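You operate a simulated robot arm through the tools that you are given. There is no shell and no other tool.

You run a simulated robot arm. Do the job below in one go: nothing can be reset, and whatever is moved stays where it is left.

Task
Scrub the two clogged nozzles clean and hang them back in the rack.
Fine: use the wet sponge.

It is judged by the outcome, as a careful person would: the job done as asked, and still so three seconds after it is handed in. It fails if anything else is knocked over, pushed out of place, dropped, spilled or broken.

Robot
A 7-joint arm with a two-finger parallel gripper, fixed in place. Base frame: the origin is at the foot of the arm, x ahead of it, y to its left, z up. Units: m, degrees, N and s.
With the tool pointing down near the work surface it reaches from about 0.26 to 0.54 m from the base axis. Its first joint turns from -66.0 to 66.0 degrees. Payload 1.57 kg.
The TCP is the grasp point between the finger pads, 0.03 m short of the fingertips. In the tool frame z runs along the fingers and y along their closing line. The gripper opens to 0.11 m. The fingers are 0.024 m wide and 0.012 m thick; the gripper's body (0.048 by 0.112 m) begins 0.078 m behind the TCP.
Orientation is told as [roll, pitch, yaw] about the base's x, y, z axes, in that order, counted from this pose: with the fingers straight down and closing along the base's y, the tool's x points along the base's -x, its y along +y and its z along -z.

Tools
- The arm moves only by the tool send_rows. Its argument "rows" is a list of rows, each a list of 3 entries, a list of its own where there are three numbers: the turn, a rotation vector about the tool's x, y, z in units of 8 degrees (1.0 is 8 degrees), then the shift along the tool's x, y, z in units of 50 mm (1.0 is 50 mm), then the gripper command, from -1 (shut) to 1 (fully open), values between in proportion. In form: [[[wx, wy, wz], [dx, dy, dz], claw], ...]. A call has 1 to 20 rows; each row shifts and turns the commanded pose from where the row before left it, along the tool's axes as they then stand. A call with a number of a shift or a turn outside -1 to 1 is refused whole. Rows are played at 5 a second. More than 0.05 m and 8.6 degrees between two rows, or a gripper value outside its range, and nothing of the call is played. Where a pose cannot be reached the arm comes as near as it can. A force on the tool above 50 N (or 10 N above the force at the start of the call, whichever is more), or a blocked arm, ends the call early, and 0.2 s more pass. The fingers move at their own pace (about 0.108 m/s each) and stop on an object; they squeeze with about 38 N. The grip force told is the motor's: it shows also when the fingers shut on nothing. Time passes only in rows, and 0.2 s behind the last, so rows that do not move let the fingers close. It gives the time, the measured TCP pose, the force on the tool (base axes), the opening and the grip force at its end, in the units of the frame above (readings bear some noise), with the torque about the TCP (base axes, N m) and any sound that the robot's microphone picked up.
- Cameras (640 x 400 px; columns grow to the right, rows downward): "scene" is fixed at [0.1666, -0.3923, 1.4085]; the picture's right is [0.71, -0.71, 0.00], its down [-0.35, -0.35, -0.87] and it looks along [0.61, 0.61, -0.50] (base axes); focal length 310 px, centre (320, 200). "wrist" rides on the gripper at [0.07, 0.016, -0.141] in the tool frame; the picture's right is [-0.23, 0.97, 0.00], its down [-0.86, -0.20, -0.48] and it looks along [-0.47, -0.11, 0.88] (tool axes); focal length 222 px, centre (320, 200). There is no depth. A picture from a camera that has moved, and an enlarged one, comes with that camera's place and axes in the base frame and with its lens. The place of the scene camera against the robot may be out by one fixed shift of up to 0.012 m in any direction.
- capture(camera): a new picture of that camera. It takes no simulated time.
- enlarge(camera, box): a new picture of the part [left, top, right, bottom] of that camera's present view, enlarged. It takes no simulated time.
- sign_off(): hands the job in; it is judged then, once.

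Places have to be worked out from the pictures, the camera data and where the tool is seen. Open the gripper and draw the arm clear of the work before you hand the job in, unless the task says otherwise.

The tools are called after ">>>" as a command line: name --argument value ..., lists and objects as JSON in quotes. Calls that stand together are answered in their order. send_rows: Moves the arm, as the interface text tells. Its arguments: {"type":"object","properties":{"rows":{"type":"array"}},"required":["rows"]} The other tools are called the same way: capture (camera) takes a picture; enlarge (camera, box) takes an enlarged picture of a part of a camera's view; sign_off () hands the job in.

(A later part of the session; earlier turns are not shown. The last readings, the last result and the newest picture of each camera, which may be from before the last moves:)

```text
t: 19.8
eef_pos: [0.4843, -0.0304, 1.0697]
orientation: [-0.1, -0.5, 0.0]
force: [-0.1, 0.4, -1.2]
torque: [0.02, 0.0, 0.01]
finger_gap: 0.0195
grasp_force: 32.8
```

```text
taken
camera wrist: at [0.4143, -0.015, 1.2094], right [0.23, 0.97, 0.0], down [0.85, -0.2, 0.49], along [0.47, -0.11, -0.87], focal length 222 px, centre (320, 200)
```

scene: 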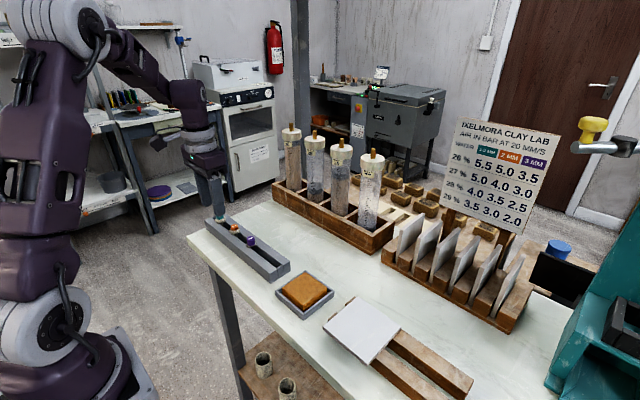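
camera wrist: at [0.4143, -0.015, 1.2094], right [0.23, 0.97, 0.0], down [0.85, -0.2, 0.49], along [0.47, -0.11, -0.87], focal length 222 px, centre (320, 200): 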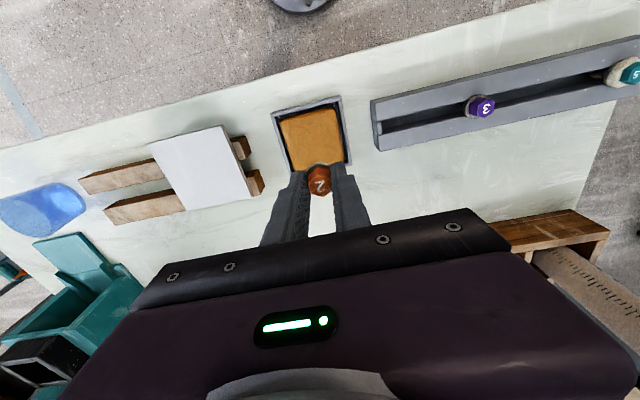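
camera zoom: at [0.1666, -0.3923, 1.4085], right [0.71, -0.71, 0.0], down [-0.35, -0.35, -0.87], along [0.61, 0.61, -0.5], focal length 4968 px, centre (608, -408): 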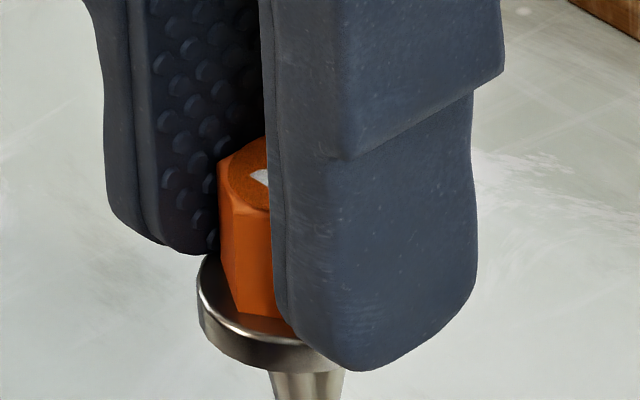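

The nozzle is tipped about 5° about the grip axis, with its tip toward +x. I'll carry it back over its slot position at this height, then turn the tool 5° so the nozzle hangs plumb.

>>> send_rows --rows '[[[0, 0, 0], [0, 0.857, 0], -1], [[0, 0, 0], [0, 0.857, 0], -1], [[0, 0, 0], [0, 0.857, 0], -1], [[0, 0, 0], [0, 0.857, 0], -1], [[0, 0, 0], [0, 0.857, 0], -1], [[0, 0, 0], [0, 0.857, 0], -1], [[0, 0.3, 0], [-0.04, 0, 0], -1], [[0, 0.325, 0], [0, 0, 0], -1], [[0, 0, 0], [0, 0, 0], -1]]'

>>> enlarge --camera "scene" --box '[195, 180, 275, 240]'

>>> enlarge --camera "wrist" --box '[240, 90, 400, 200]'

```text
t: 21.8
eef_pos: [0.4856, 0.227, 1.0685]
orientation: [-0.1, 4.5, 0.0]
force: [0.5, 0.6, 0.2]
torque: [0.03, 0.0, -0.02]
finger_gap: 0.0192
grasp_force: 33.5
```

```text
6.67 times, centred on (235, 210) of scene
camera zoom: at [0.1666, -0.3923, 1.4085], right [0.71, -0.71, 0.0], down [-0.35, -0.35, -0.87], along [0.61, 0.61, -0.5], focal length 2070 px, centre (887, 133)
```

zoom: 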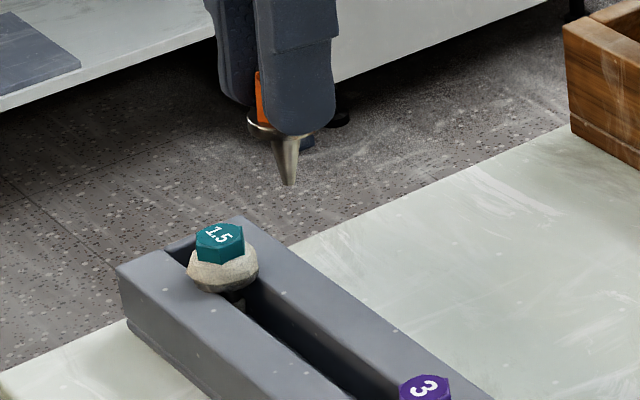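

```text
3.64 times, centred on (320, 145) of wrist
camera zoom: at [0.4275, 0.2433, 1.2142], right [0.23, 0.97, -0.02], down [0.89, -0.2, 0.41], along [0.4, -0.11, -0.91], focal length 808 px, centre (320, 400)
```

zoom: 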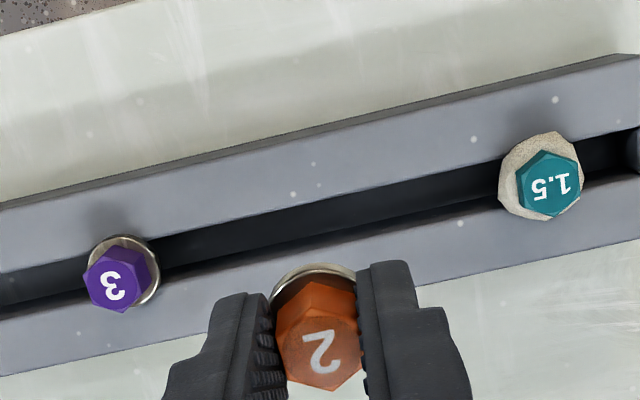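

Nozzle 2 now hangs plumb at about (0.4855, 0.2266), and its two neighbours give a slot line of x≈0.4847 with a midpoint y of 0.226, so it is lined up. I'm lowering vertically until the tip is just above the slot.

>>> send_rows --rows '[[[0, 0, 0], [-0.04, 0, 0.6], -1], [[0, 0, 0], [-0.045, 0, 0.6], -1], [[0, 0, 0], [0, 0, 0], -1]]'

>>> enlarge --camera "scene" --box '[195, 190, 275, 250]'

>>> enlarge --camera "wrist" --box '[240, 90, 400, 200]'

```text
t: 22.6
eef_pos: [0.484, 0.2237, 1.0079]
orientation: [-0.1, 4.6, 0.0]
force: [0.0, 0.2, -0.2]
torque: [0.0, 0.0, 0.03]
finger_gap: 0.0185
grasp_force: 33.4
```

```text
6.67 times, centred on (235, 220) of scene
camera zoom: at [0.1666, -0.3923, 1.4085], right [0.71, -0.71, 0.0], down [-0.35, -0.35, -0.87], along [0.61, 0.61, -0.5], focal length 2070 px, centre (887, 67)
```

zoom: 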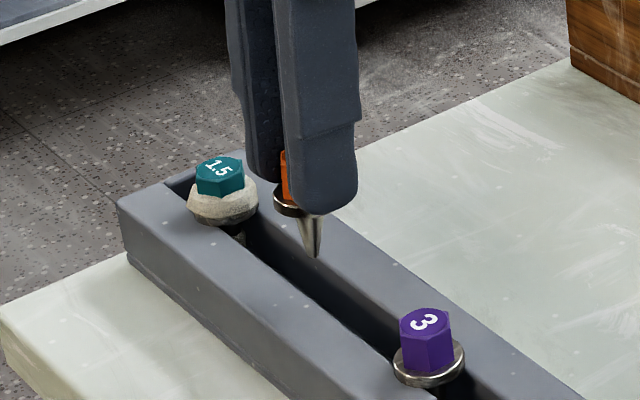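

```text
3.64 times, centred on (320, 145) of wrist
camera zoom: at [0.426, 0.2399, 1.1536], right [0.23, 0.97, -0.02], down [0.89, -0.2, 0.41], along [0.4, -0.11, -0.91], focal length 808 px, centre (320, 400)
```

zoom: 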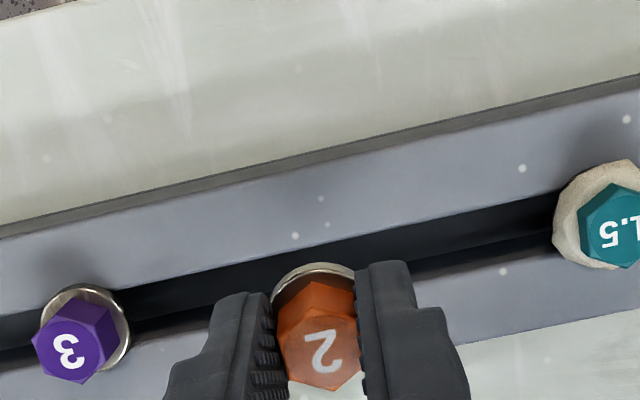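

The tip is over the slot, and the nozzle is about 3 mm right of the middle position and within 1 mm of the slot line in x. I'll nudge it and lower 35 mm more so the cone enters the slot.

>>> send_rows --rows '[[[0, 0, 0], [-0.015, 0.05, 0], -1], [[0, 0, 0], [-0.027, 0, 0.35], -1], [[0, 0, 0], [-0.027, 0, 0.35], -1], [[0, 0, 0], [0, 0, 0], -1]]'

>>> enlarge --camera "scene" --box '[205, 195, 265, 240]'

>>> enlarge --camera "wrist" --box '[240, 90, 400, 200]'

```text
t: 23.6
eef_pos: [0.4858, 0.2279, 0.9734]
orientation: [-0.1, 4.5, 0.0]
force: [0.6, -0.2, -0.6]
torque: [-0.02, 0.01, -0.01]
finger_gap: 0.0191
grasp_force: 33.4
```

```text
8.89 times, centred on (235, 218) of scene
camera zoom: at [0.1666, -0.3923, 1.4085], right [0.71, -0.71, 0.0], down [-0.35, -0.35, -0.87], along [0.61, 0.61, -0.5], focal length 2760 px, centre (1076, 44)
```

zoom: 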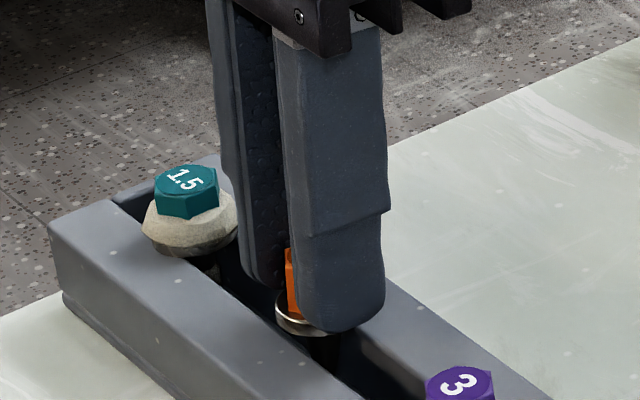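

```text
3.64 times, centred on (320, 145) of wrist
camera zoom: at [0.4283, 0.2441, 1.1192], right [0.23, 0.97, -0.02], down [0.89, -0.2, 0.41], along [0.4, -0.11, -0.91], focal length 808 px, centre (320, 400)
```

zoom: 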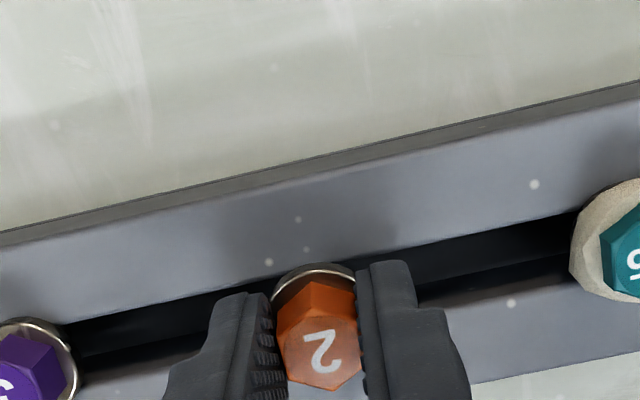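

The cone is in the slot with no side force, and the collar is a few mm above the rails. I'm creeping down to feel it seat.

>>> send_rows --rows '[[[0, 0, 0], [-0.003, 0, 0.04], -1], [[0, 0, 0], [-0.003, 0, 0.04], -1], [[0, 0, 0], [0, 0, 0], -1]]'

```text
t: 24.4
eef_pos: [0.4867, 0.2289, 0.9688]
orientation: [-0.2, 4.5, 0.0]
force: [0.8, -0.2, -0.2]
torque: [0.0, -0.01, -0.03]
finger_gap: 0.0188
grasp_force: 33.1
```

There is still no contact at z 0.969, so I'll go on in 1.5 mm steps.

>>> send_rows --rows '[[[0, 0, 0], [-0.0024, 0, 0.03], -1], [[0, 0, 0], [-0.0016, 0, 0.02], -1], [[0, 0, 0], [0, 0, 0], -1]]'

>>> enlarge --camera "scene" --box '[205, 195, 265, 240]'

```text
t: 25.2
eef_pos: [0.4882, 0.2292, 0.9687]
orientation: [-0.2, 4.4, 0.0]
force: [-4.2, -4.6, 31.1]
torque: [-0.04, -0.18, -0.02]
finger_gap: 0.0188
grasp_force: 33.0
```

```text
8.89 times, centred on (235, 218) of scene
camera zoom: at [0.166, -0.3927, 1.4085], right [0.71, -0.71, 0.0], down [-0.35, -0.35, -0.87], along [0.61, 0.61, -0.5], focal length 2760 px, centre (1076, 44)
```

zoom: 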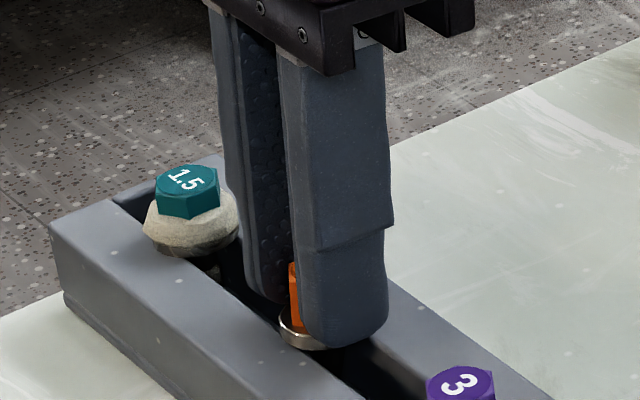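

The collar is seated on the rails (31 N of push). I'll ease off 1 mm and then open the fingers to release it.

>>> send_rows --rows '[[[0, 0, 0], [0.0016, 0, -0.025], -1], [[0, 0, 0], [0, 0, 0], -1]]'

```text
t: 25.8
eef_pos: [0.4867, 0.2289, 0.9676]
orientation: [-0.1, 4.3, 0.0]
force: [6.4, -0.6, 26.2]
torque: [0.06, -0.53, -0.04]
finger_gap: 0.0189
grasp_force: 33.4
```

There's still 26 N, so I'll ease up another 1.5 mm.

>>> send_rows --rows '[[[0, 0, 0], [0.0016, 0, -0.03], -1], [[0, 0, 0], [0, 0, 0], -1]]'

>>> enlarge --camera "wrist" --box '[260, 110, 380, 200]'

```text
t: 26.4
eef_pos: [0.4867, 0.2283, 0.9682]
orientation: [-0.2, 4.7, 0.0]
force: [0.1, -0.9, 1.5]
torque: [-0.01, -0.01, 0.01]
finger_gap: 0.0192
grasp_force: 33.6
```

```text
4.44 times, centred on (320, 155) of wrist
camera zoom: at [0.4279, 0.245, 1.1141], right [0.23, 0.97, -0.02], down [0.89, -0.2, 0.41], along [0.39, -0.11, -0.91], focal length 987 px, centre (320, 400)
```

zoom: 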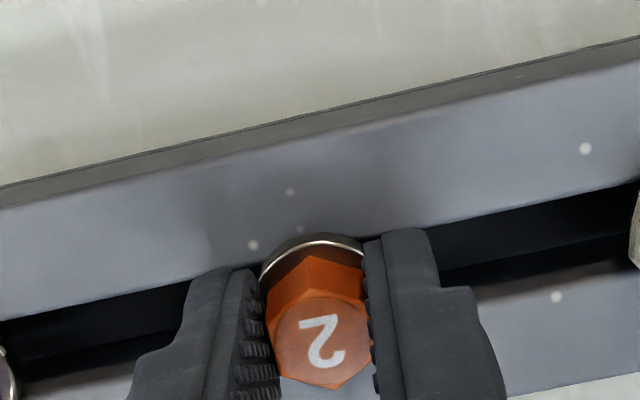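

The push is relaxed to about 1.5 N, with nozzle 2 resting in the slot. I'm opening the fingers to about 50 mm, clear of the neighbours, to let go.

>>> send_rows --rows '[[[0, 0, 0], [0, 0, 0], -0.55], [[0, 0, 0], [0, 0, 0], -0.3], [[0, 0, 0], [0, 0, 0], -0.1], [[0, 0, 0], [0, 0, 0], -0.1]]'

>>> enlarge --camera "wrist" --box '[240, 90, 400, 200]'

>>> enlarge --camera "scene" --box '[205, 195, 265, 240]'

```text
t: 27.4
eef_pos: [0.4873, 0.2289, 0.9686]
orientation: [-0.1, 4.4, -0.1]
force: [0.0, 0.0, -0.1]
torque: [0.01, 0.0, 0.04]
finger_gap: 0.0495
grasp_force: 0.2
```

```text
3.64 times, centred on (320, 145) of wrist
camera zoom: at [0.4284, 0.245, 1.115], right [0.23, 0.97, -0.02], down [0.89, -0.2, 0.41], along [0.4, -0.11, -0.91], focal length 808 px, centre (320, 400)
```

zoom: 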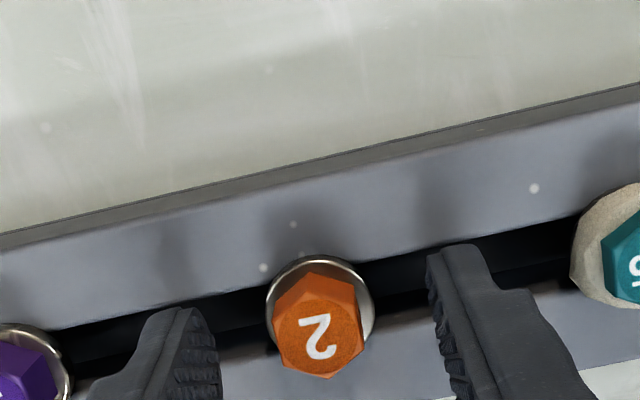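

```text
8.89 times, centred on (235, 218) of scene
camera zoom: at [0.1666, -0.3923, 1.4085], right [0.71, -0.71, 0.0], down [-0.35, -0.35, -0.87], along [0.61, 0.61, -0.5], focal length 2760 px, centre (1076, 44)
```

zoom: 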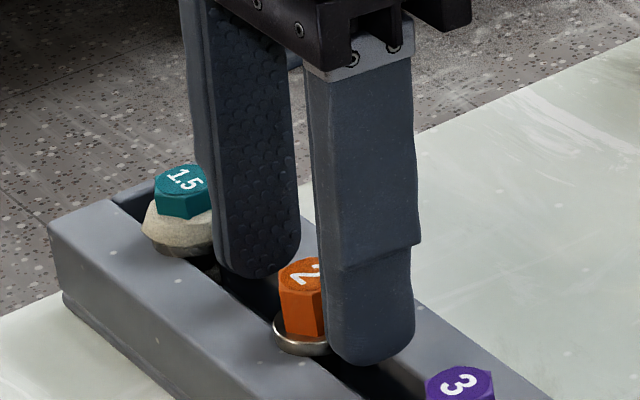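

Nozzle 2 is hanging upright and clean in the slot. I'll rise straight up, bring the tool back to vertical, and then check.

>>> send_rows --rows '[[[0, 0, 0], [0.016, 0, -0.2], -0.1], [[0, 0, 0], [0.04, 0, -0.5], -0.1], [[0, 0, 0], [0.04, 0, -0.5], -0.1], [[0, -0.56, 0], [0, 0, 0], -0.1], [[0, 0, 0], [0, 0, 0], -0.1]]'

>>> enlarge --camera "wrist" --box '[220, 80, 420, 215]'

>>> enlarge --camera "scene" --box '[195, 190, 275, 250]'

```text
t: 28.6
eef_pos: [0.488, 0.2305, 1.0303]
orientation: [-0.2, -0.1, 0.0]
force: [0.2, -0.4, 0.3]
torque: [0.02, 0.03, -0.03]
finger_gap: 0.0494
grasp_force: 0.1
```

```text
2.96 times, centred on (320, 148) of wrist
camera zoom: at [0.4179, 0.2457, 1.1707], right [0.23, 0.97, 0.0], down [0.85, -0.2, 0.48], along [0.47, -0.11, -0.88], focal length 658 px, centre (320, 356)
```

zoom: 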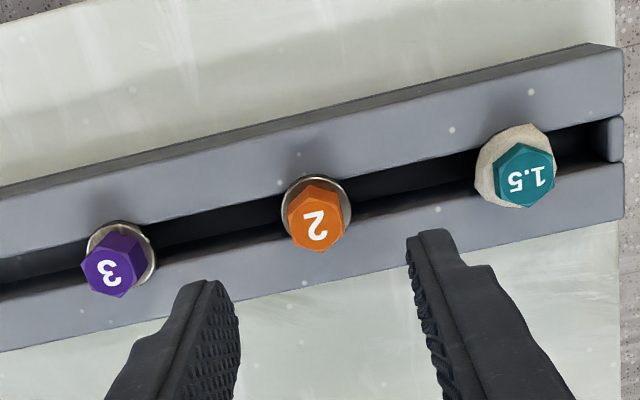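

```text
6.67 times, centred on (235, 220) of scene
camera zoom: at [0.1666, -0.3923, 1.4085], right [0.71, -0.71, 0.0], down [-0.35, -0.35, -0.87], along [0.61, 0.61, -0.5], focal length 2070 px, centre (887, 67)
```

zoom: 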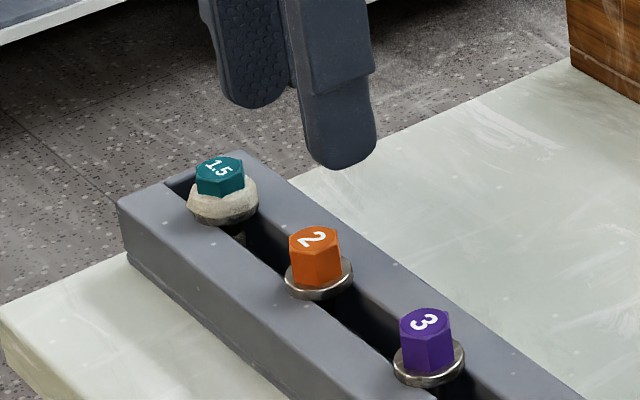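

All three nozzles hang level now, with only the 1.5 still crusted. It is at about (0.4845, 0.300) — near the reach limit — so I'll move above it at this height and see how the arm copes.

>>> send_rows --rows '[[[0, 0, 0], [0.035, 0.7, 0], -0.1], [[0, 0, 0], [0.035, 0.69, 0], -0.1], [[0, 0, 0], [0, 0, 0.1], -0.1], [[0, 0, 0], [0, 0, 0], -0.1]]'

>>> enlarge --camera "wrist" --box '[260, 100, 380, 200]'

>>> enlarge --camera "scene" --box '[180, 180, 260, 240]'

```text
t: 29.6
eef_pos: [0.4852, 0.3009, 1.0238]
orientation: [0.0, 0.0, 0.0]
force: [0.5, -0.9, 0.5]
torque: [-0.01, 0.02, 0.03]
finger_gap: 0.0495
grasp_force: 0.1
```

```text
4.00 times, centred on (320, 150) of wrist
camera zoom: at [0.4141, 0.3167, 1.1649], right [0.23, 0.97, 0.0], down [0.86, -0.2, 0.48], along [0.47, -0.11, -0.88], focal length 888 px, centre (320, 400)
```

zoom: 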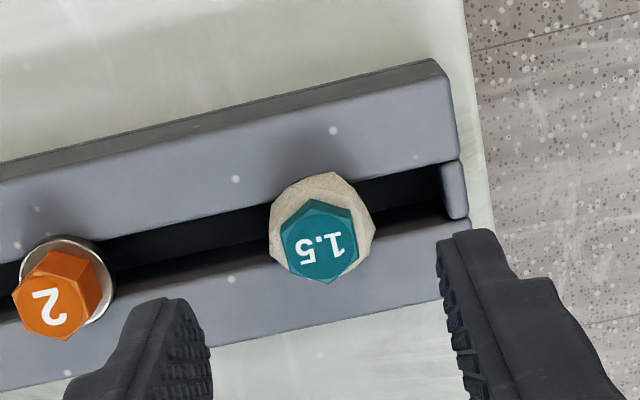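

```text
6.67 times, centred on (220, 210) of scene
camera zoom: at [0.1666, -0.3923, 1.4085], right [0.71, -0.71, 0.0], down [-0.35, -0.35, -0.87], along [0.61, 0.61, -0.5], focal length 2070 px, centre (987, 133)
```

zoom: 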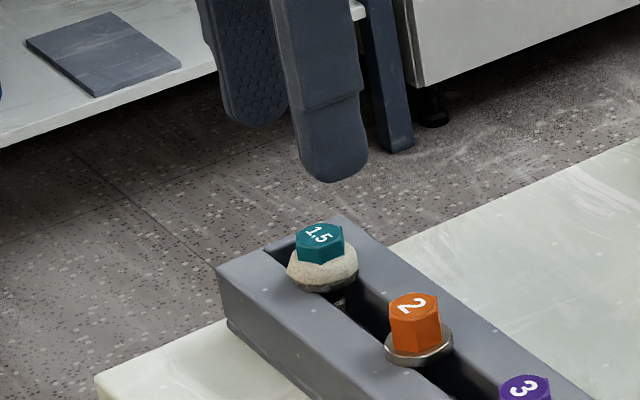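

The arm reaches this spot with the tool vertical. I'm enlarging the 1.5 hex to find which way its flats face.

>>> enlarge --camera "wrist" --box '[304, 138, 344, 178]'

```text
10.00 times, centred on (324, 158) of wrist
camera zoom: at [0.4141, 0.3167, 1.1649], right [0.23, 0.97, 0.0], down [0.86, -0.2, 0.48], along [0.47, -0.11, -0.88], focal length 2221 px, centre (280, 620)
```

zoom: 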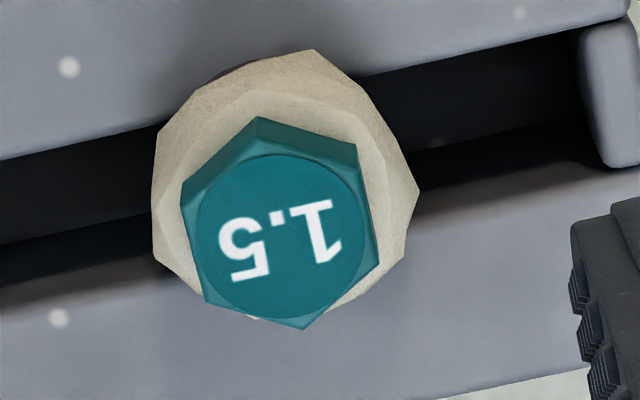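

The hex flats face ±y, just like nozzle 2, and the gripper is centred within 1 mm. I'm descending to TCP z≈0.984 first.

>>> send_rows --rows '[[[0, 0, 0], [0, -0.01, 0.4], -0.1], [[0, 0, 0], [0, 0, 0.4], -0.1], [[0, 0, 0], [0, 0, 0], -0.1]]'

>>> enlarge --camera "wrist" --box '[260, 110, 380, 200]'

>>> enlarge --camera "scene" --box '[185, 190, 245, 235]'

```text
t: 30.4
eef_pos: [0.4844, 0.2999, 0.983]
orientation: [-0.1, -0.1, 0.0]
force: [-0.8, -0.4, 0.0]
torque: [0.01, -0.04, -0.02]
finger_gap: 0.0496
grasp_force: 0.0
```

```text
4.44 times, centred on (320, 155) of wrist
camera zoom: at [0.4142, 0.3154, 1.125], right [0.23, 0.97, 0.0], down [0.85, -0.2, 0.48], along [0.47, -0.11, -0.88], focal length 987 px, centre (320, 400)
```

zoom: 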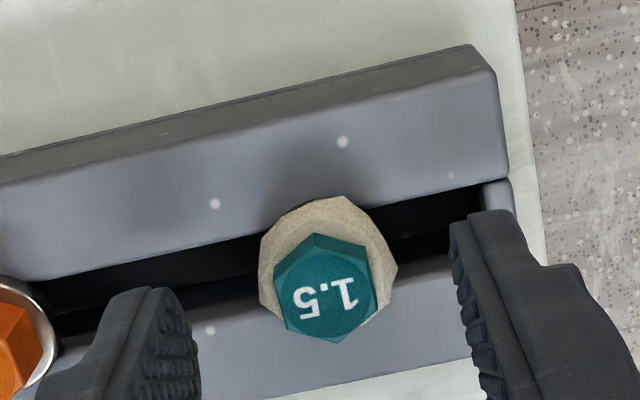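

```text
8.89 times, centred on (215, 212) of scene
camera zoom: at [0.1666, -0.3923, 1.4085], right [0.71, -0.71, 0.0], down [-0.35, -0.35, -0.87], along [0.61, 0.61, -0.5], focal length 2760 px, centre (1253, 89)
```

zoom: 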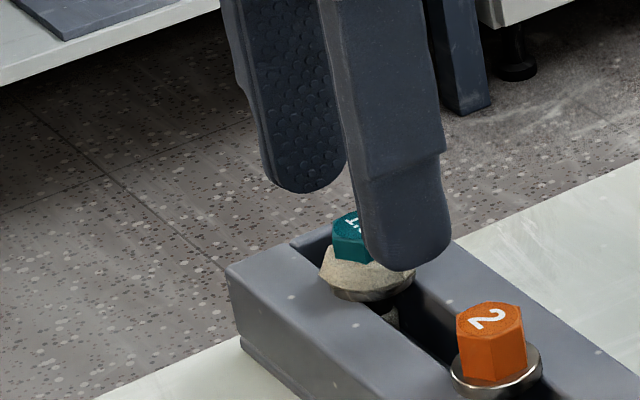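

Alignment is good (hex centred within about 0.5 mm). I'm going down the last 13 mm and closing.

>>> send_rows --rows '[[[0, 0, 0], [0, 0, 0.135], -0.1], [[0, 0, 0], [0, 0, 0.135], -0.1], [[0, 0, 0], [0, 0, 0], -0.3], [[0, 0, 0], [0, 0, 0], -0.5], [[0, 0, 0], [0, 0, 0], -1], [[0, 0, 0], [0, 0, 0], -1], [[0, 0, 0], [0, 0, 0], -1]]'

>>> enlarge --camera "wrist" --box '[260, 110, 380, 200]'

>>> enlarge --camera "scene" --box '[185, 190, 245, 235]'

```text
t: 32.0
eef_pos: [0.4846, 0.2983, 0.9708]
orientation: [-0.1, -0.1, 0.0]
force: [0.4, -0.2, 1.4]
torque: [0.01, -0.02, -0.01]
finger_gap: 0.0182
grasp_force: 32.7
```

```text
4.44 times, centred on (320, 155) of wrist
camera zoom: at [0.4148, 0.315, 1.1115], right [0.23, 0.97, 0.0], down [0.86, -0.2, 0.48], along [0.47, -0.11, -0.88], focal length 987 px, centre (320, 400)
```

zoom: 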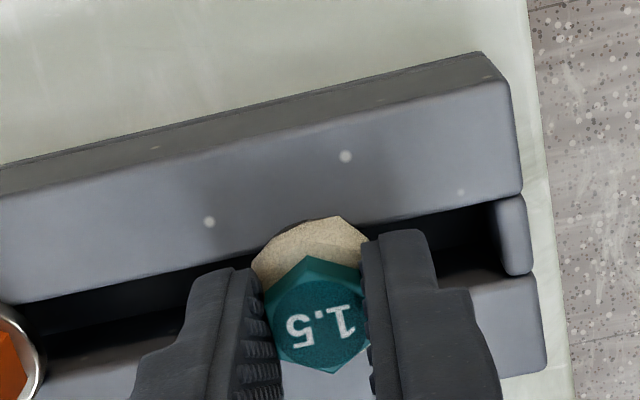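

```text
8.89 times, centred on (215, 212) of scene
camera zoom: at [0.1666, -0.3923, 1.4085], right [0.71, -0.71, 0.0], down [-0.35, -0.35, -0.87], along [0.61, 0.61, -0.5], focal length 2760 px, centre (1253, 89)
```

zoom: 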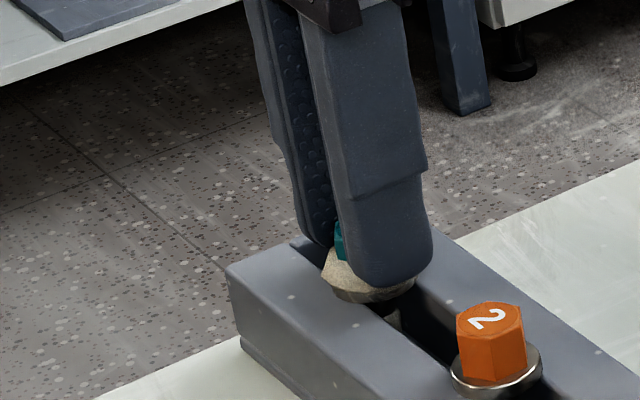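

The 1.5 nozzle is gripped on its hex (gap 18.2 mm, 33 N). I'm lifting straight up by 0.1 m and then carrying it to the sponge.

>>> send_rows --rows '[[[0, 0, 0], [0, 0, -0.2], -1], [[0, 0, 0], [0, 0, -0.4], -1], [[0, 0, 0], [0, 0, -0.6], -1], [[0, 0, 0], [0, 0, -0.8], -1], [[0, 0, 0], [0, 0, 0], -1]]'

>>> enlarge --camera "scene" --box '[175, 165, 255, 225]'

```text
t: 33.2
eef_pos: [0.4833, 0.2983, 1.0684]
orientation: [-0.1, 0.0, 0.0]
force: [-0.6, 0.6, -0.4]
torque: [0.0, 0.01, -0.03]
finger_gap: 0.0182
grasp_force: 32.7
```

```text
6.67 times, centred on (215, 195) of scene
camera zoom: at [0.1666, -0.3923, 1.4085], right [0.71, -0.71, 0.0], down [-0.35, -0.35, -0.87], along [0.61, 0.61, -0.5], focal length 2070 px, centre (1020, 233)
```

zoom: 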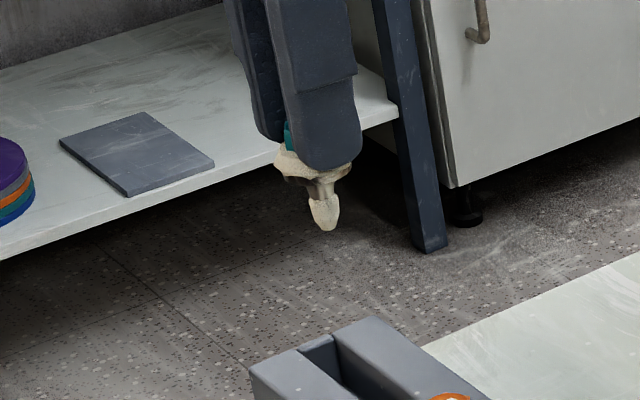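

It's held plumb with crust on the collar and tip. I'm carrying it at this height over the sponge and then lowering to TCP z≈0.998, about 10 mm short of contact.

>>> send_rows --rows '[[[0, 0, 0], [0, -0.85, 0], -1], [[0, 0, 0], [0, -0.85, 0], -1], [[0, 0, 0], [0, -0.85, 0], -1], [[0, 0, 0], [0, -0.85, 0], -1], [[0, 0, 0], [0, -0.85, 0], -1], [[0, 0, 0], [0, -0.85, 0], -1], [[0, 0, 0], [0, -0.85, 0], -1], [[0, 0, 0], [-0.04, -0.85, 0], -1], [[0, 0, 0], [0, 0, 0.7], -1], [[0, 0, 0], [0, 0, 0.7], -1], [[0, 0, 0], [0, 0, 0], -1]]'

>>> enlarge --camera "scene" --box '[260, 240, 350, 310]'

>>> enlarge --camera "wrist" --box '[240, 90, 400, 200]'

```text
t: 35.6
eef_pos: [0.4839, -0.0413, 1.0017]
orientation: [-0.2, 0.0, 0.1]
force: [-1.1, -0.3, 0.4]
torque: [-0.04, -0.02, -0.03]
finger_gap: 0.0182
grasp_force: 32.5
```

```text
5.71 times, centred on (305, 275) of scene
camera zoom: at [0.1666, -0.3923, 1.4085], right [0.71, -0.71, 0.0], down [-0.35, -0.35, -0.87], along [0.61, 0.61, -0.5], focal length 1774 px, centre (406, -229)
```

zoom: 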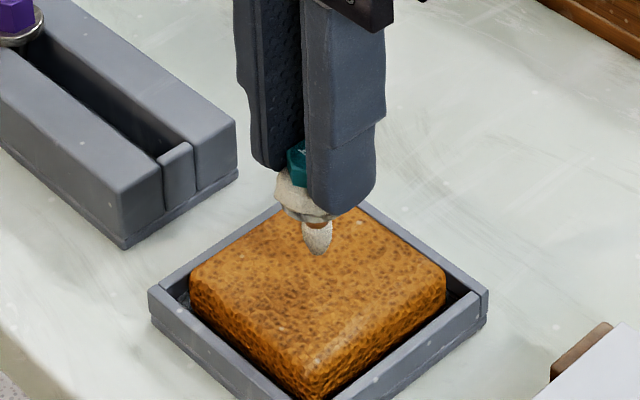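

```text
3.64 times, centred on (320, 145) of wrist
camera zoom: at [0.4146, -0.024, 1.143], right [0.23, 0.97, 0.0], down [0.85, -0.2, 0.48], along [0.47, -0.11, -0.88], focal length 808 px, centre (320, 400)
```

zoom: 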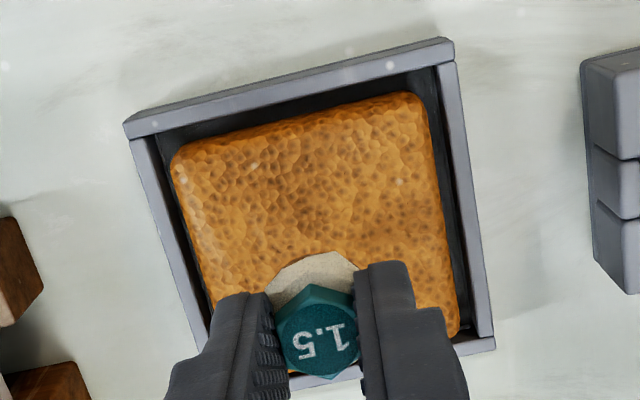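

The tip is over the sponge's middle with free space below. This time I'll come down in small steps and stop on the first light contact.

>>> send_rows --rows '[[[0, 0, 0], [0, 0, 0.12], -1], [[0, 0, 0], [0, 0, 0.06], -1], [[0, 0, 0], [0, 0, 0], -1]]'

```text
t: 36.4
eef_pos: [0.4853, -0.042, 0.9935]
orientation: [-0.2, 0.0, 0.0]
force: [-0.6, 0.1, -0.9]
torque: [0.01, 0.0, -0.02]
finger_gap: 0.0181
grasp_force: 32.9
```

There is no contact yet at 0.9935, so I'm taking another 3 mm in small steps.

>>> send_rows --rows '[[[0, 0, 0], [0, 0, 0.04], -1], [[0, 0, 0], [0, 0, 0.02], -1], [[0, 0, 0], [0, 0, 0], -1]]'

```text
t: 37.2
eef_pos: [0.485, -0.0414, 0.9886]
orientation: [-0.1, -0.1, 0.0]
force: [-0.5, 0.1, -0.1]
torque: [0.01, 0.02, 0.0]
finger_gap: 0.0187
grasp_force: 32.8
```

Still free at about 0.989, so I'll step 1.5 mm more.

>>> send_rows --rows '[[[0, 0, 0], [0, 0, 0.02], -1], [[0, 0, 0], [0, 0, 0.01], -1], [[0, 0, 0], [0, 0, 0], -1]]'

```text
t: 38.0
eef_pos: [0.4843, -0.0421, 0.9875]
orientation: [-0.1, -0.3, 0.0]
force: [1.1, -1.3, 7.3]
torque: [-0.01, -0.05, 0.02]
finger_gap: 0.0179
grasp_force: 32.8
```

Light contact now (7 N). I'll scrub with strokes of about ±12 mm along y.

>>> send_rows --rows '[[[0, 0, 0], [0, 0.24, 0], -1], [[0, 0, 0], [0, -0.24, 0], -1], [[0, 0, 0], [0, -0.24, 0], -1], [[0, 0, 0], [0, 0.24, 0], -1], [[0, 0, 0], [0, 0.24, 0], -1], [[0, 0, 0], [0, -0.24, 0], -1], [[0, 0, 0], [0, -0.24, 0], -1], [[0, 0, 0], [0, 0.24, 0], -1], [[0, 0, 0], [0, 0.24, 0], -1], [[0, 0, 0], [0, -0.24, 0], -1], [[0, 0, 0], [0, -0.24, 0], -1], [[0, 0, 0], [0, 0.24, 0], -1], [[0, 0, 0], [0, 0, 0], -1]]'

>>> enlarge --camera "scene" --box '[275, 250, 345, 302]'

>>> enlarge --camera "wrist" --box '[260, 110, 380, 200]'

```text
t: 40.8
eef_pos: [0.4858, -0.0425, 0.9885]
orientation: [0.0, 0.0, 0.0]
force: [0.0, -3.4, 7.1]
torque: [-0.15, 0.02, 0.01]
finger_gap: 0.0181
grasp_force: 33.0
```

```text
7.69 times, centred on (310, 276) of scene
camera zoom: at [0.1665, -0.3924, 1.4085], right [0.71, -0.71, 0.0], down [-0.35, -0.35, -0.87], along [0.61, 0.61, -0.5], focal length 2389 px, centre (397, -385)
```

zoom: 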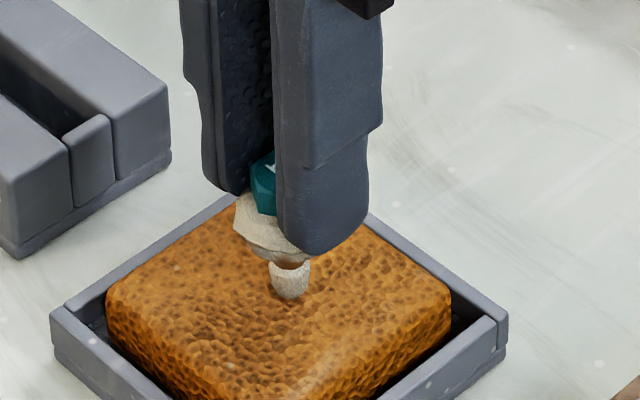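

```text
4.44 times, centred on (320, 155) of wrist
camera zoom: at [0.4165, -0.0263, 1.1287], right [0.23, 0.97, 0.0], down [0.86, -0.2, 0.48], along [0.47, -0.11, -0.88], focal length 987 px, centre (320, 400)
```

zoom: 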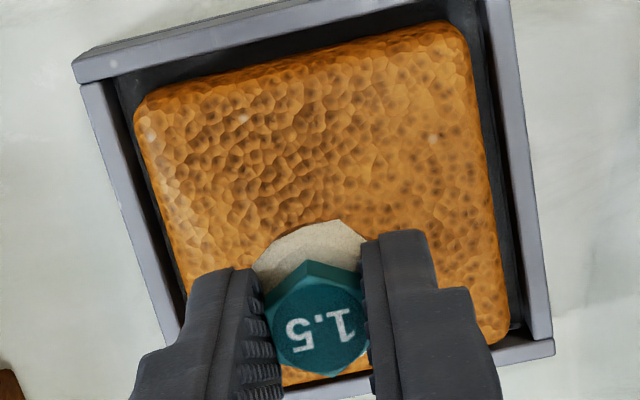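

Steady 7 N contact, no slip, and the crust is still on. I'll keep scrubbing the same way.

>>> send_rows --rows '[[[0, 0, 0], [0, 0.24, 0], -1], [[0, 0, 0], [0, -0.24, 0], -1], [[0, 0, 0], [0, -0.24, 0], -1], [[0, 0, 0], [0, 0.24, 0], -1], [[0, 0, 0], [0, 0.24, 0], -1], [[0, 0, 0], [0, -0.24, 0], -1], [[0, 0, 0], [0, -0.24, 0], -1], [[0, 0, 0], [0, 0.24, 0], -1], [[0, 0, 0], [0, 0.24, 0], -1], [[0, 0, 0], [0, -0.24, 0], -1], [[0, 0, 0], [0, -0.24, 0], -1], [[0, 0, 0], [0, 0.24, 0], -1], [[0, 0, 0], [0, 0, 0], -1]]'

>>> enlarge --camera "scene" --box '[275, 250, 345, 302]'

>>> enlarge --camera "wrist" --box '[260, 110, 380, 200]'

```text
t: 43.6
eef_pos: [0.4868, -0.0442, 0.9882]
orientation: [-0.1, -0.1, 0.0]
force: [-0.3, 1.0, 0.0]
torque: [-0.02, -0.02, 0.02]
finger_gap: 0.0182
grasp_force: 32.0
```

```text
7.69 times, centred on (310, 276) of scene
camera zoom: at [0.1666, -0.3923, 1.4085], right [0.71, -0.71, 0.0], down [-0.35, -0.35, -0.87], along [0.61, 0.61, -0.5], focal length 2389 px, centre (397, -385)
```

zoom: 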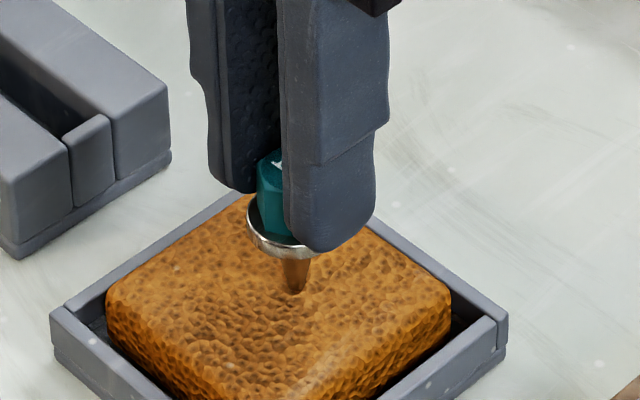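

```text
4.44 times, centred on (320, 155) of wrist
camera zoom: at [0.4182, -0.0271, 1.129], right [0.23, 0.97, 0.0], down [0.86, -0.2, 0.48], along [0.47, -0.11, -0.88], focal length 987 px, centre (320, 400)
```

zoom: 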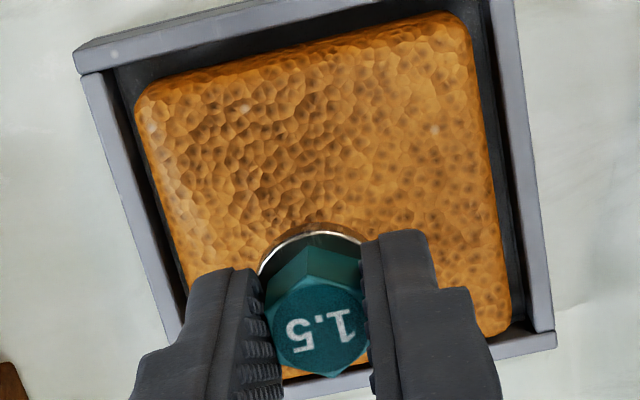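

The 1.5 nozzle is now bare metal too, and it hasn't shifted in the grip. I'm lifting clear and retracing the carry back above its slot position.

>>> send_rows --rows '[[[0, 0, 0], [0, 0, -0.2], -1], [[0, 0, 0], [0, 0, -0.67], -1], [[0, 0, 0], [0, 0, -0.8], -1], [[0, 0, 0], [0.04, 0.85, 0], -1], [[0, 0, 0], [0, 0.85, 0], -1], [[0, 0, 0], [0, 0.85, 0], -1], [[0, 0, 0], [0, 0.85, 0], -1], [[0, 0, 0], [0, 0.85, 0], -1], [[0, 0, 0], [0, 0.85, 0], -1], [[0, 0, 0], [0, 0.85, 0], -1], [[0, 0, 0], [0, 0.85, 0], -1], [[0, 0, 0], [0, 0, 0], -1]]'

>>> enlarge --camera "scene" --box '[175, 165, 255, 225]'

>>> enlarge --camera "wrist" --box '[240, 90, 400, 200]'

```text
t: 46.2
eef_pos: [0.482, 0.2985, 1.0712]
orientation: [-0.3, 0.0, -0.1]
force: [-0.2, -1.0, -1.2]
torque: [0.01, -0.01, 0.02]
finger_gap: 0.0183
grasp_force: 32.8
```

```text
6.67 times, centred on (215, 195) of scene
camera zoom: at [0.1666, -0.3923, 1.4085], right [0.71, -0.71, 0.0], down [-0.35, -0.35, -0.87], along [0.61, 0.61, -0.5], focal length 2070 px, centre (1020, 233)
```

zoom: 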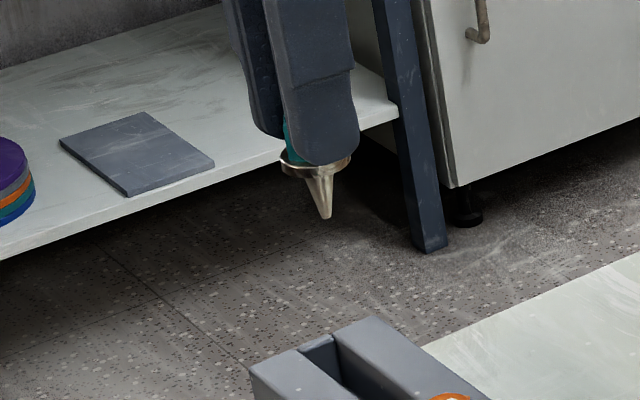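

```text
3.64 times, centred on (320, 145) of wrist
camera zoom: at [0.4119, 0.3141, 1.2123], right [0.23, 0.97, 0.0], down [0.86, -0.2, 0.48], along [0.47, -0.11, -0.88], focal length 808 px, centre (320, 400)
```

zoom: 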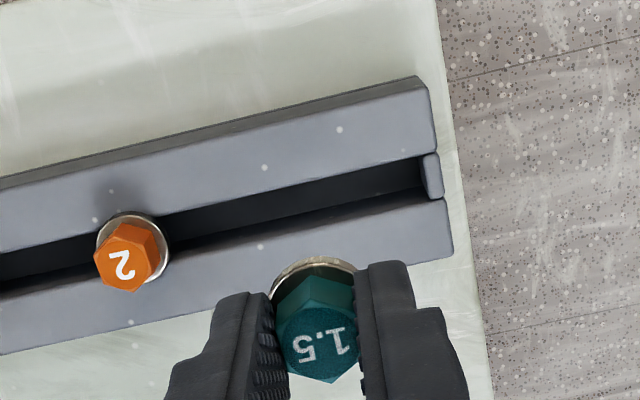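

The nozzle is clean and plumb, back over its place. I'm lowering 60 mm for a check with the tip just over the slot.

>>> send_rows --rows '[[[0, 0, 0], [0, 0, 0.6], -1], [[0, 0, 0], [0, 0, 0.6], -1], [[0, 0, 0], [0, 0, 0], -1]]'

>>> enlarge --camera "scene" --box '[185, 185, 255, 238]'

>>> enlarge --camera "wrist" --box '[240, 90, 400, 200]'

```text
t: 47.0
eef_pos: [0.482, 0.2997, 1.0105]
orientation: [-0.2, 0.0, 0.0]
force: [-0.7, 0.3, -1.0]
torque: [0.01, 0.01, -0.02]
finger_gap: 0.0182
grasp_force: 32.4
```

```text
7.55 times, centred on (220, 212) of scene
camera zoom: at [0.1666, -0.3923, 1.4085], right [0.71, -0.71, 0.0], down [-0.35, -0.35, -0.87], along [0.61, 0.61, -0.5], focal length 2344 px, centre (1075, 113)
```

zoom: 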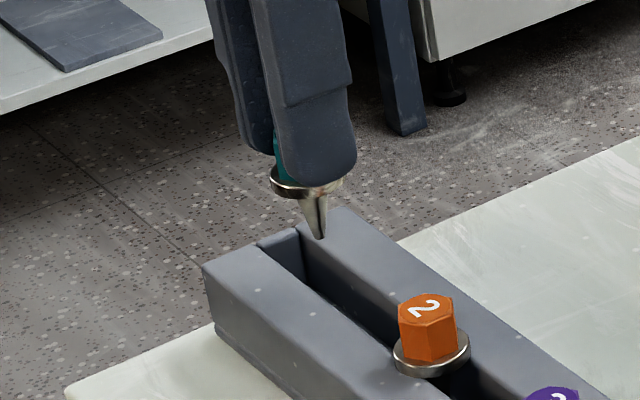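

```text
3.64 times, centred on (320, 145) of wrist
camera zoom: at [0.4131, 0.3147, 1.1523], right [0.23, 0.97, 0.0], down [0.86, -0.2, 0.48], along [0.47, -0.11, -0.88], focal length 808 px, centre (320, 400)
```

zoom: 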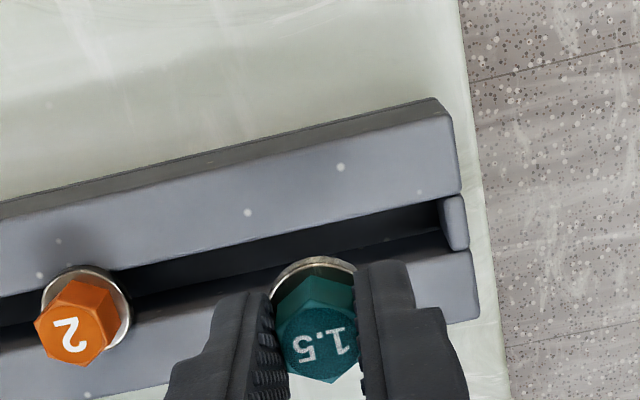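

The nozzle's axis computes to x≈0.485 against x≈0.484 for hanging nozzle 2, so it's in line with the slot. I'm lowering 32 mm more.

>>> send_rows --rows '[[[0, 0, 0], [0, 0, 0.32], -1], [[0, 0, 0], [0, 0, 0.32], -1], [[0, 0, 0], [0, 0, 0], -1]]'

>>> enlarge --camera "scene" --box '[185, 185, 255, 238]'

>>> enlarge --camera "wrist" --box '[260, 110, 380, 200]'

```text
t: 47.8
eef_pos: [0.4839, 0.2966, 0.9798]
orientation: [-0.1, -0.1, 0.0]
force: [-0.4, -0.4, -0.9]
torque: [-0.01, 0.02, -0.01]
finger_gap: 0.0183
grasp_force: 32.8
```

```text
7.55 times, centred on (220, 212) of scene
camera zoom: at [0.1666, -0.3923, 1.4085], right [0.71, -0.71, 0.0], down [-0.35, -0.35, -0.87], along [0.61, 0.61, -0.5], focal length 2344 px, centre (1075, 113)
```

zoom: 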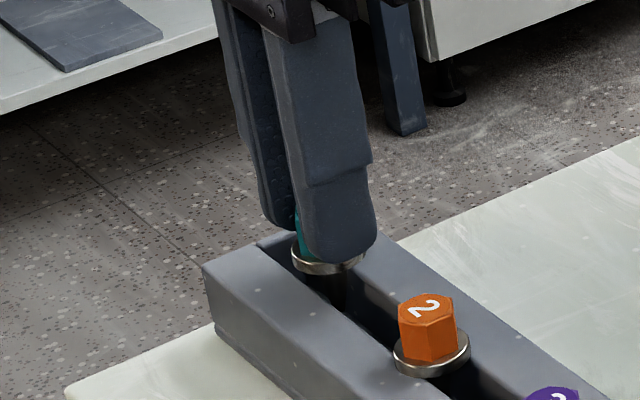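

```text
4.44 times, centred on (320, 155) of wrist
camera zoom: at [0.4143, 0.3123, 1.1209], right [0.23, 0.97, 0.0], down [0.86, -0.2, 0.48], along [0.47, -0.11, -0.88], focal length 987 px, centre (320, 400)
```

zoom: 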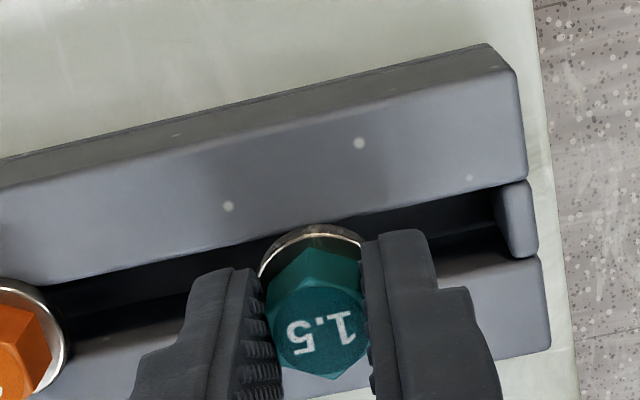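

The tip is in the slot with no force; about 8 mm remains to the original seat height. I'm going down 6 mm.

>>> send_rows --rows '[[[0, 0, 0], [0, 0, 0.08], -1], [[0, 0, 0], [0, 0, 0.04], -1], [[0, 0, 0], [0, 0, 0], -1]]'

```text
t: 48.6
eef_pos: [0.4847, 0.296, 0.9737]
orientation: [-0.2, 0.0, -0.1]
force: [-0.2, -0.5, -0.3]
torque: [0.01, -0.04, 0.03]
finger_gap: 0.0183
grasp_force: 32.4
```

Still free, so I'm taking the last 1.5 mm gently to feel the seat.

>>> send_rows --rows '[[[0, 0, 0], [0, 0, 0.02], -1], [[0, 0, 0], [0, 0, 0.01], -1], [[0, 0, 0], [0, 0, 0], -1]]'

```text
t: 49.4
eef_pos: [0.4858, 0.2958, 0.9705]
orientation: [-0.2, 0.0, 0.0]
force: [0.4, 0.1, 0.7]
torque: [0.03, 0.02, 0.01]
finger_gap: 0.0182
grasp_force: 32.3
```

Still only 0.7 N, so I'll take another millimetre down.

>>> send_rows --rows '[[[0, 0, 0], [0, 0, 0.01], -1], [[0, 0, 0], [0, 0, 0.01], -1], [[0, 0, 0], [0, 0, 0], -1]]'

>>> enlarge --camera "scene" --box '[190, 190, 250, 235]'

```text
t: 50.2
eef_pos: [0.4847, 0.2948, 0.9704]
orientation: [-0.1, 0.0, 0.0]
force: [-1.2, -0.8, 0.0]
torque: [-0.01, 0.01, 0.03]
finger_gap: 0.0183
grasp_force: 32.5
```

```text
8.89 times, centred on (220, 212) of scene
camera zoom: at [0.1666, -0.3923, 1.4085], right [0.71, -0.71, 0.0], down [-0.35, -0.35, -0.87], along [0.61, 0.61, -0.5], focal length 2760 px, centre (1209, 89)
```

zoom: 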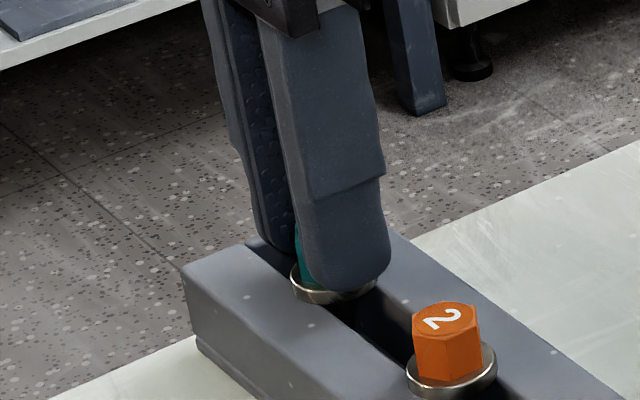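

The collar looks about a millimetre above the rails and there's no contact force yet. I'm stepping down another 1 mm.

>>> send_rows --rows '[[[0, 0, 0], [0, 0, 0.01], -1], [[0, 0, 0], [0, 0, 0.01], -1], [[0, 0, 0], [0, 0, 0], -1]]'

```text
t: 51.0
eef_pos: [0.4832, 0.2978, 0.9698]
orientation: [-0.1, -0.2, 0.0]
force: [0.2, -2.6, 25.2]
torque: [-0.12, 0.04, 0.0]
finger_gap: 0.0182
grasp_force: 33.0
```

It's seated now, with 25 N of push. I'll ease off about 1 mm so it rests lightly before opening.

>>> send_rows --rows '[[[0, 0, 0], [0, 0, -0.018], -1], [[0, 0, 0], [0, 0, 0], -1]]'

```text
t: 51.6
eef_pos: [0.4847, 0.2981, 0.969]
orientation: [-0.1, -0.1, 0.1]
force: [2.1, 2.0, 9.4]
torque: [0.11, -0.14, 0.0]
finger_gap: 0.0185
grasp_force: 32.6
```

The push is down to 9 N, which is fine for release. I'm opening to about 50 mm, clear of nozzle 2, and then checking.

>>> send_rows --rows '[[[0, 0, 0], [0, 0, -0.008], -1], [[0, 0, 0], [0, 0, 0], -0.55], [[0, 0, 0], [0, 0, 0], -0.3], [[0, 0, 0], [0, 0, 0], -0.1], [[0, 0, 0], [0, 0, 0], -0.1]]'

>>> enlarge --camera "scene" --box '[190, 190, 250, 235]'

>>> enlarge --camera "wrist" --box '[260, 110, 380, 200]'

```text
t: 52.8
eef_pos: [0.484, 0.2973, 0.9698]
orientation: [-0.1, 0.0, 0.0]
force: [-0.5, -0.6, -0.5]
torque: [0.02, -0.03, 0.0]
finger_gap: 0.0493
grasp_force: 0.0
```

```text
8.89 times, centred on (220, 212) of scene
camera zoom: at [0.1666, -0.3923, 1.4085], right [0.71, -0.71, 0.0], down [-0.35, -0.35, -0.87], along [0.61, 0.61, -0.5], focal length 2760 px, centre (1209, 89)
```

zoom: 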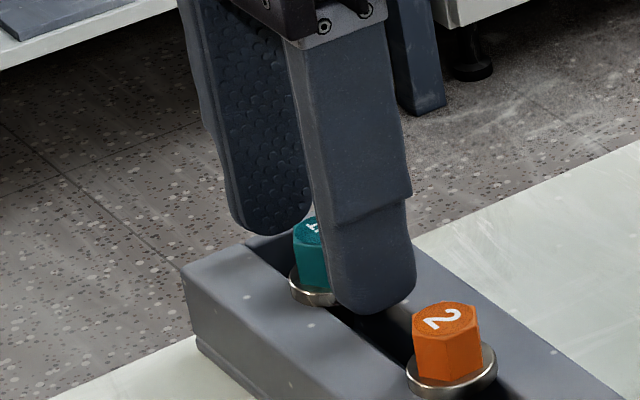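

```text
4.44 times, centred on (320, 155) of wrist
camera zoom: at [0.414, 0.3133, 1.1105], right [0.23, 0.97, 0.0], down [0.86, -0.2, 0.48], along [0.47, -0.11, -0.88], focal length 987 px, centre (320, 400)
```

zoom: 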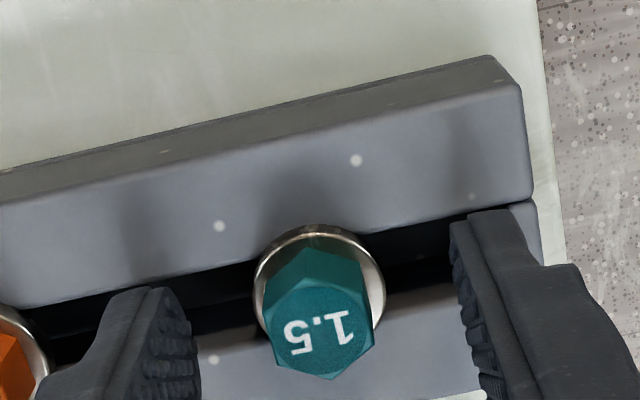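

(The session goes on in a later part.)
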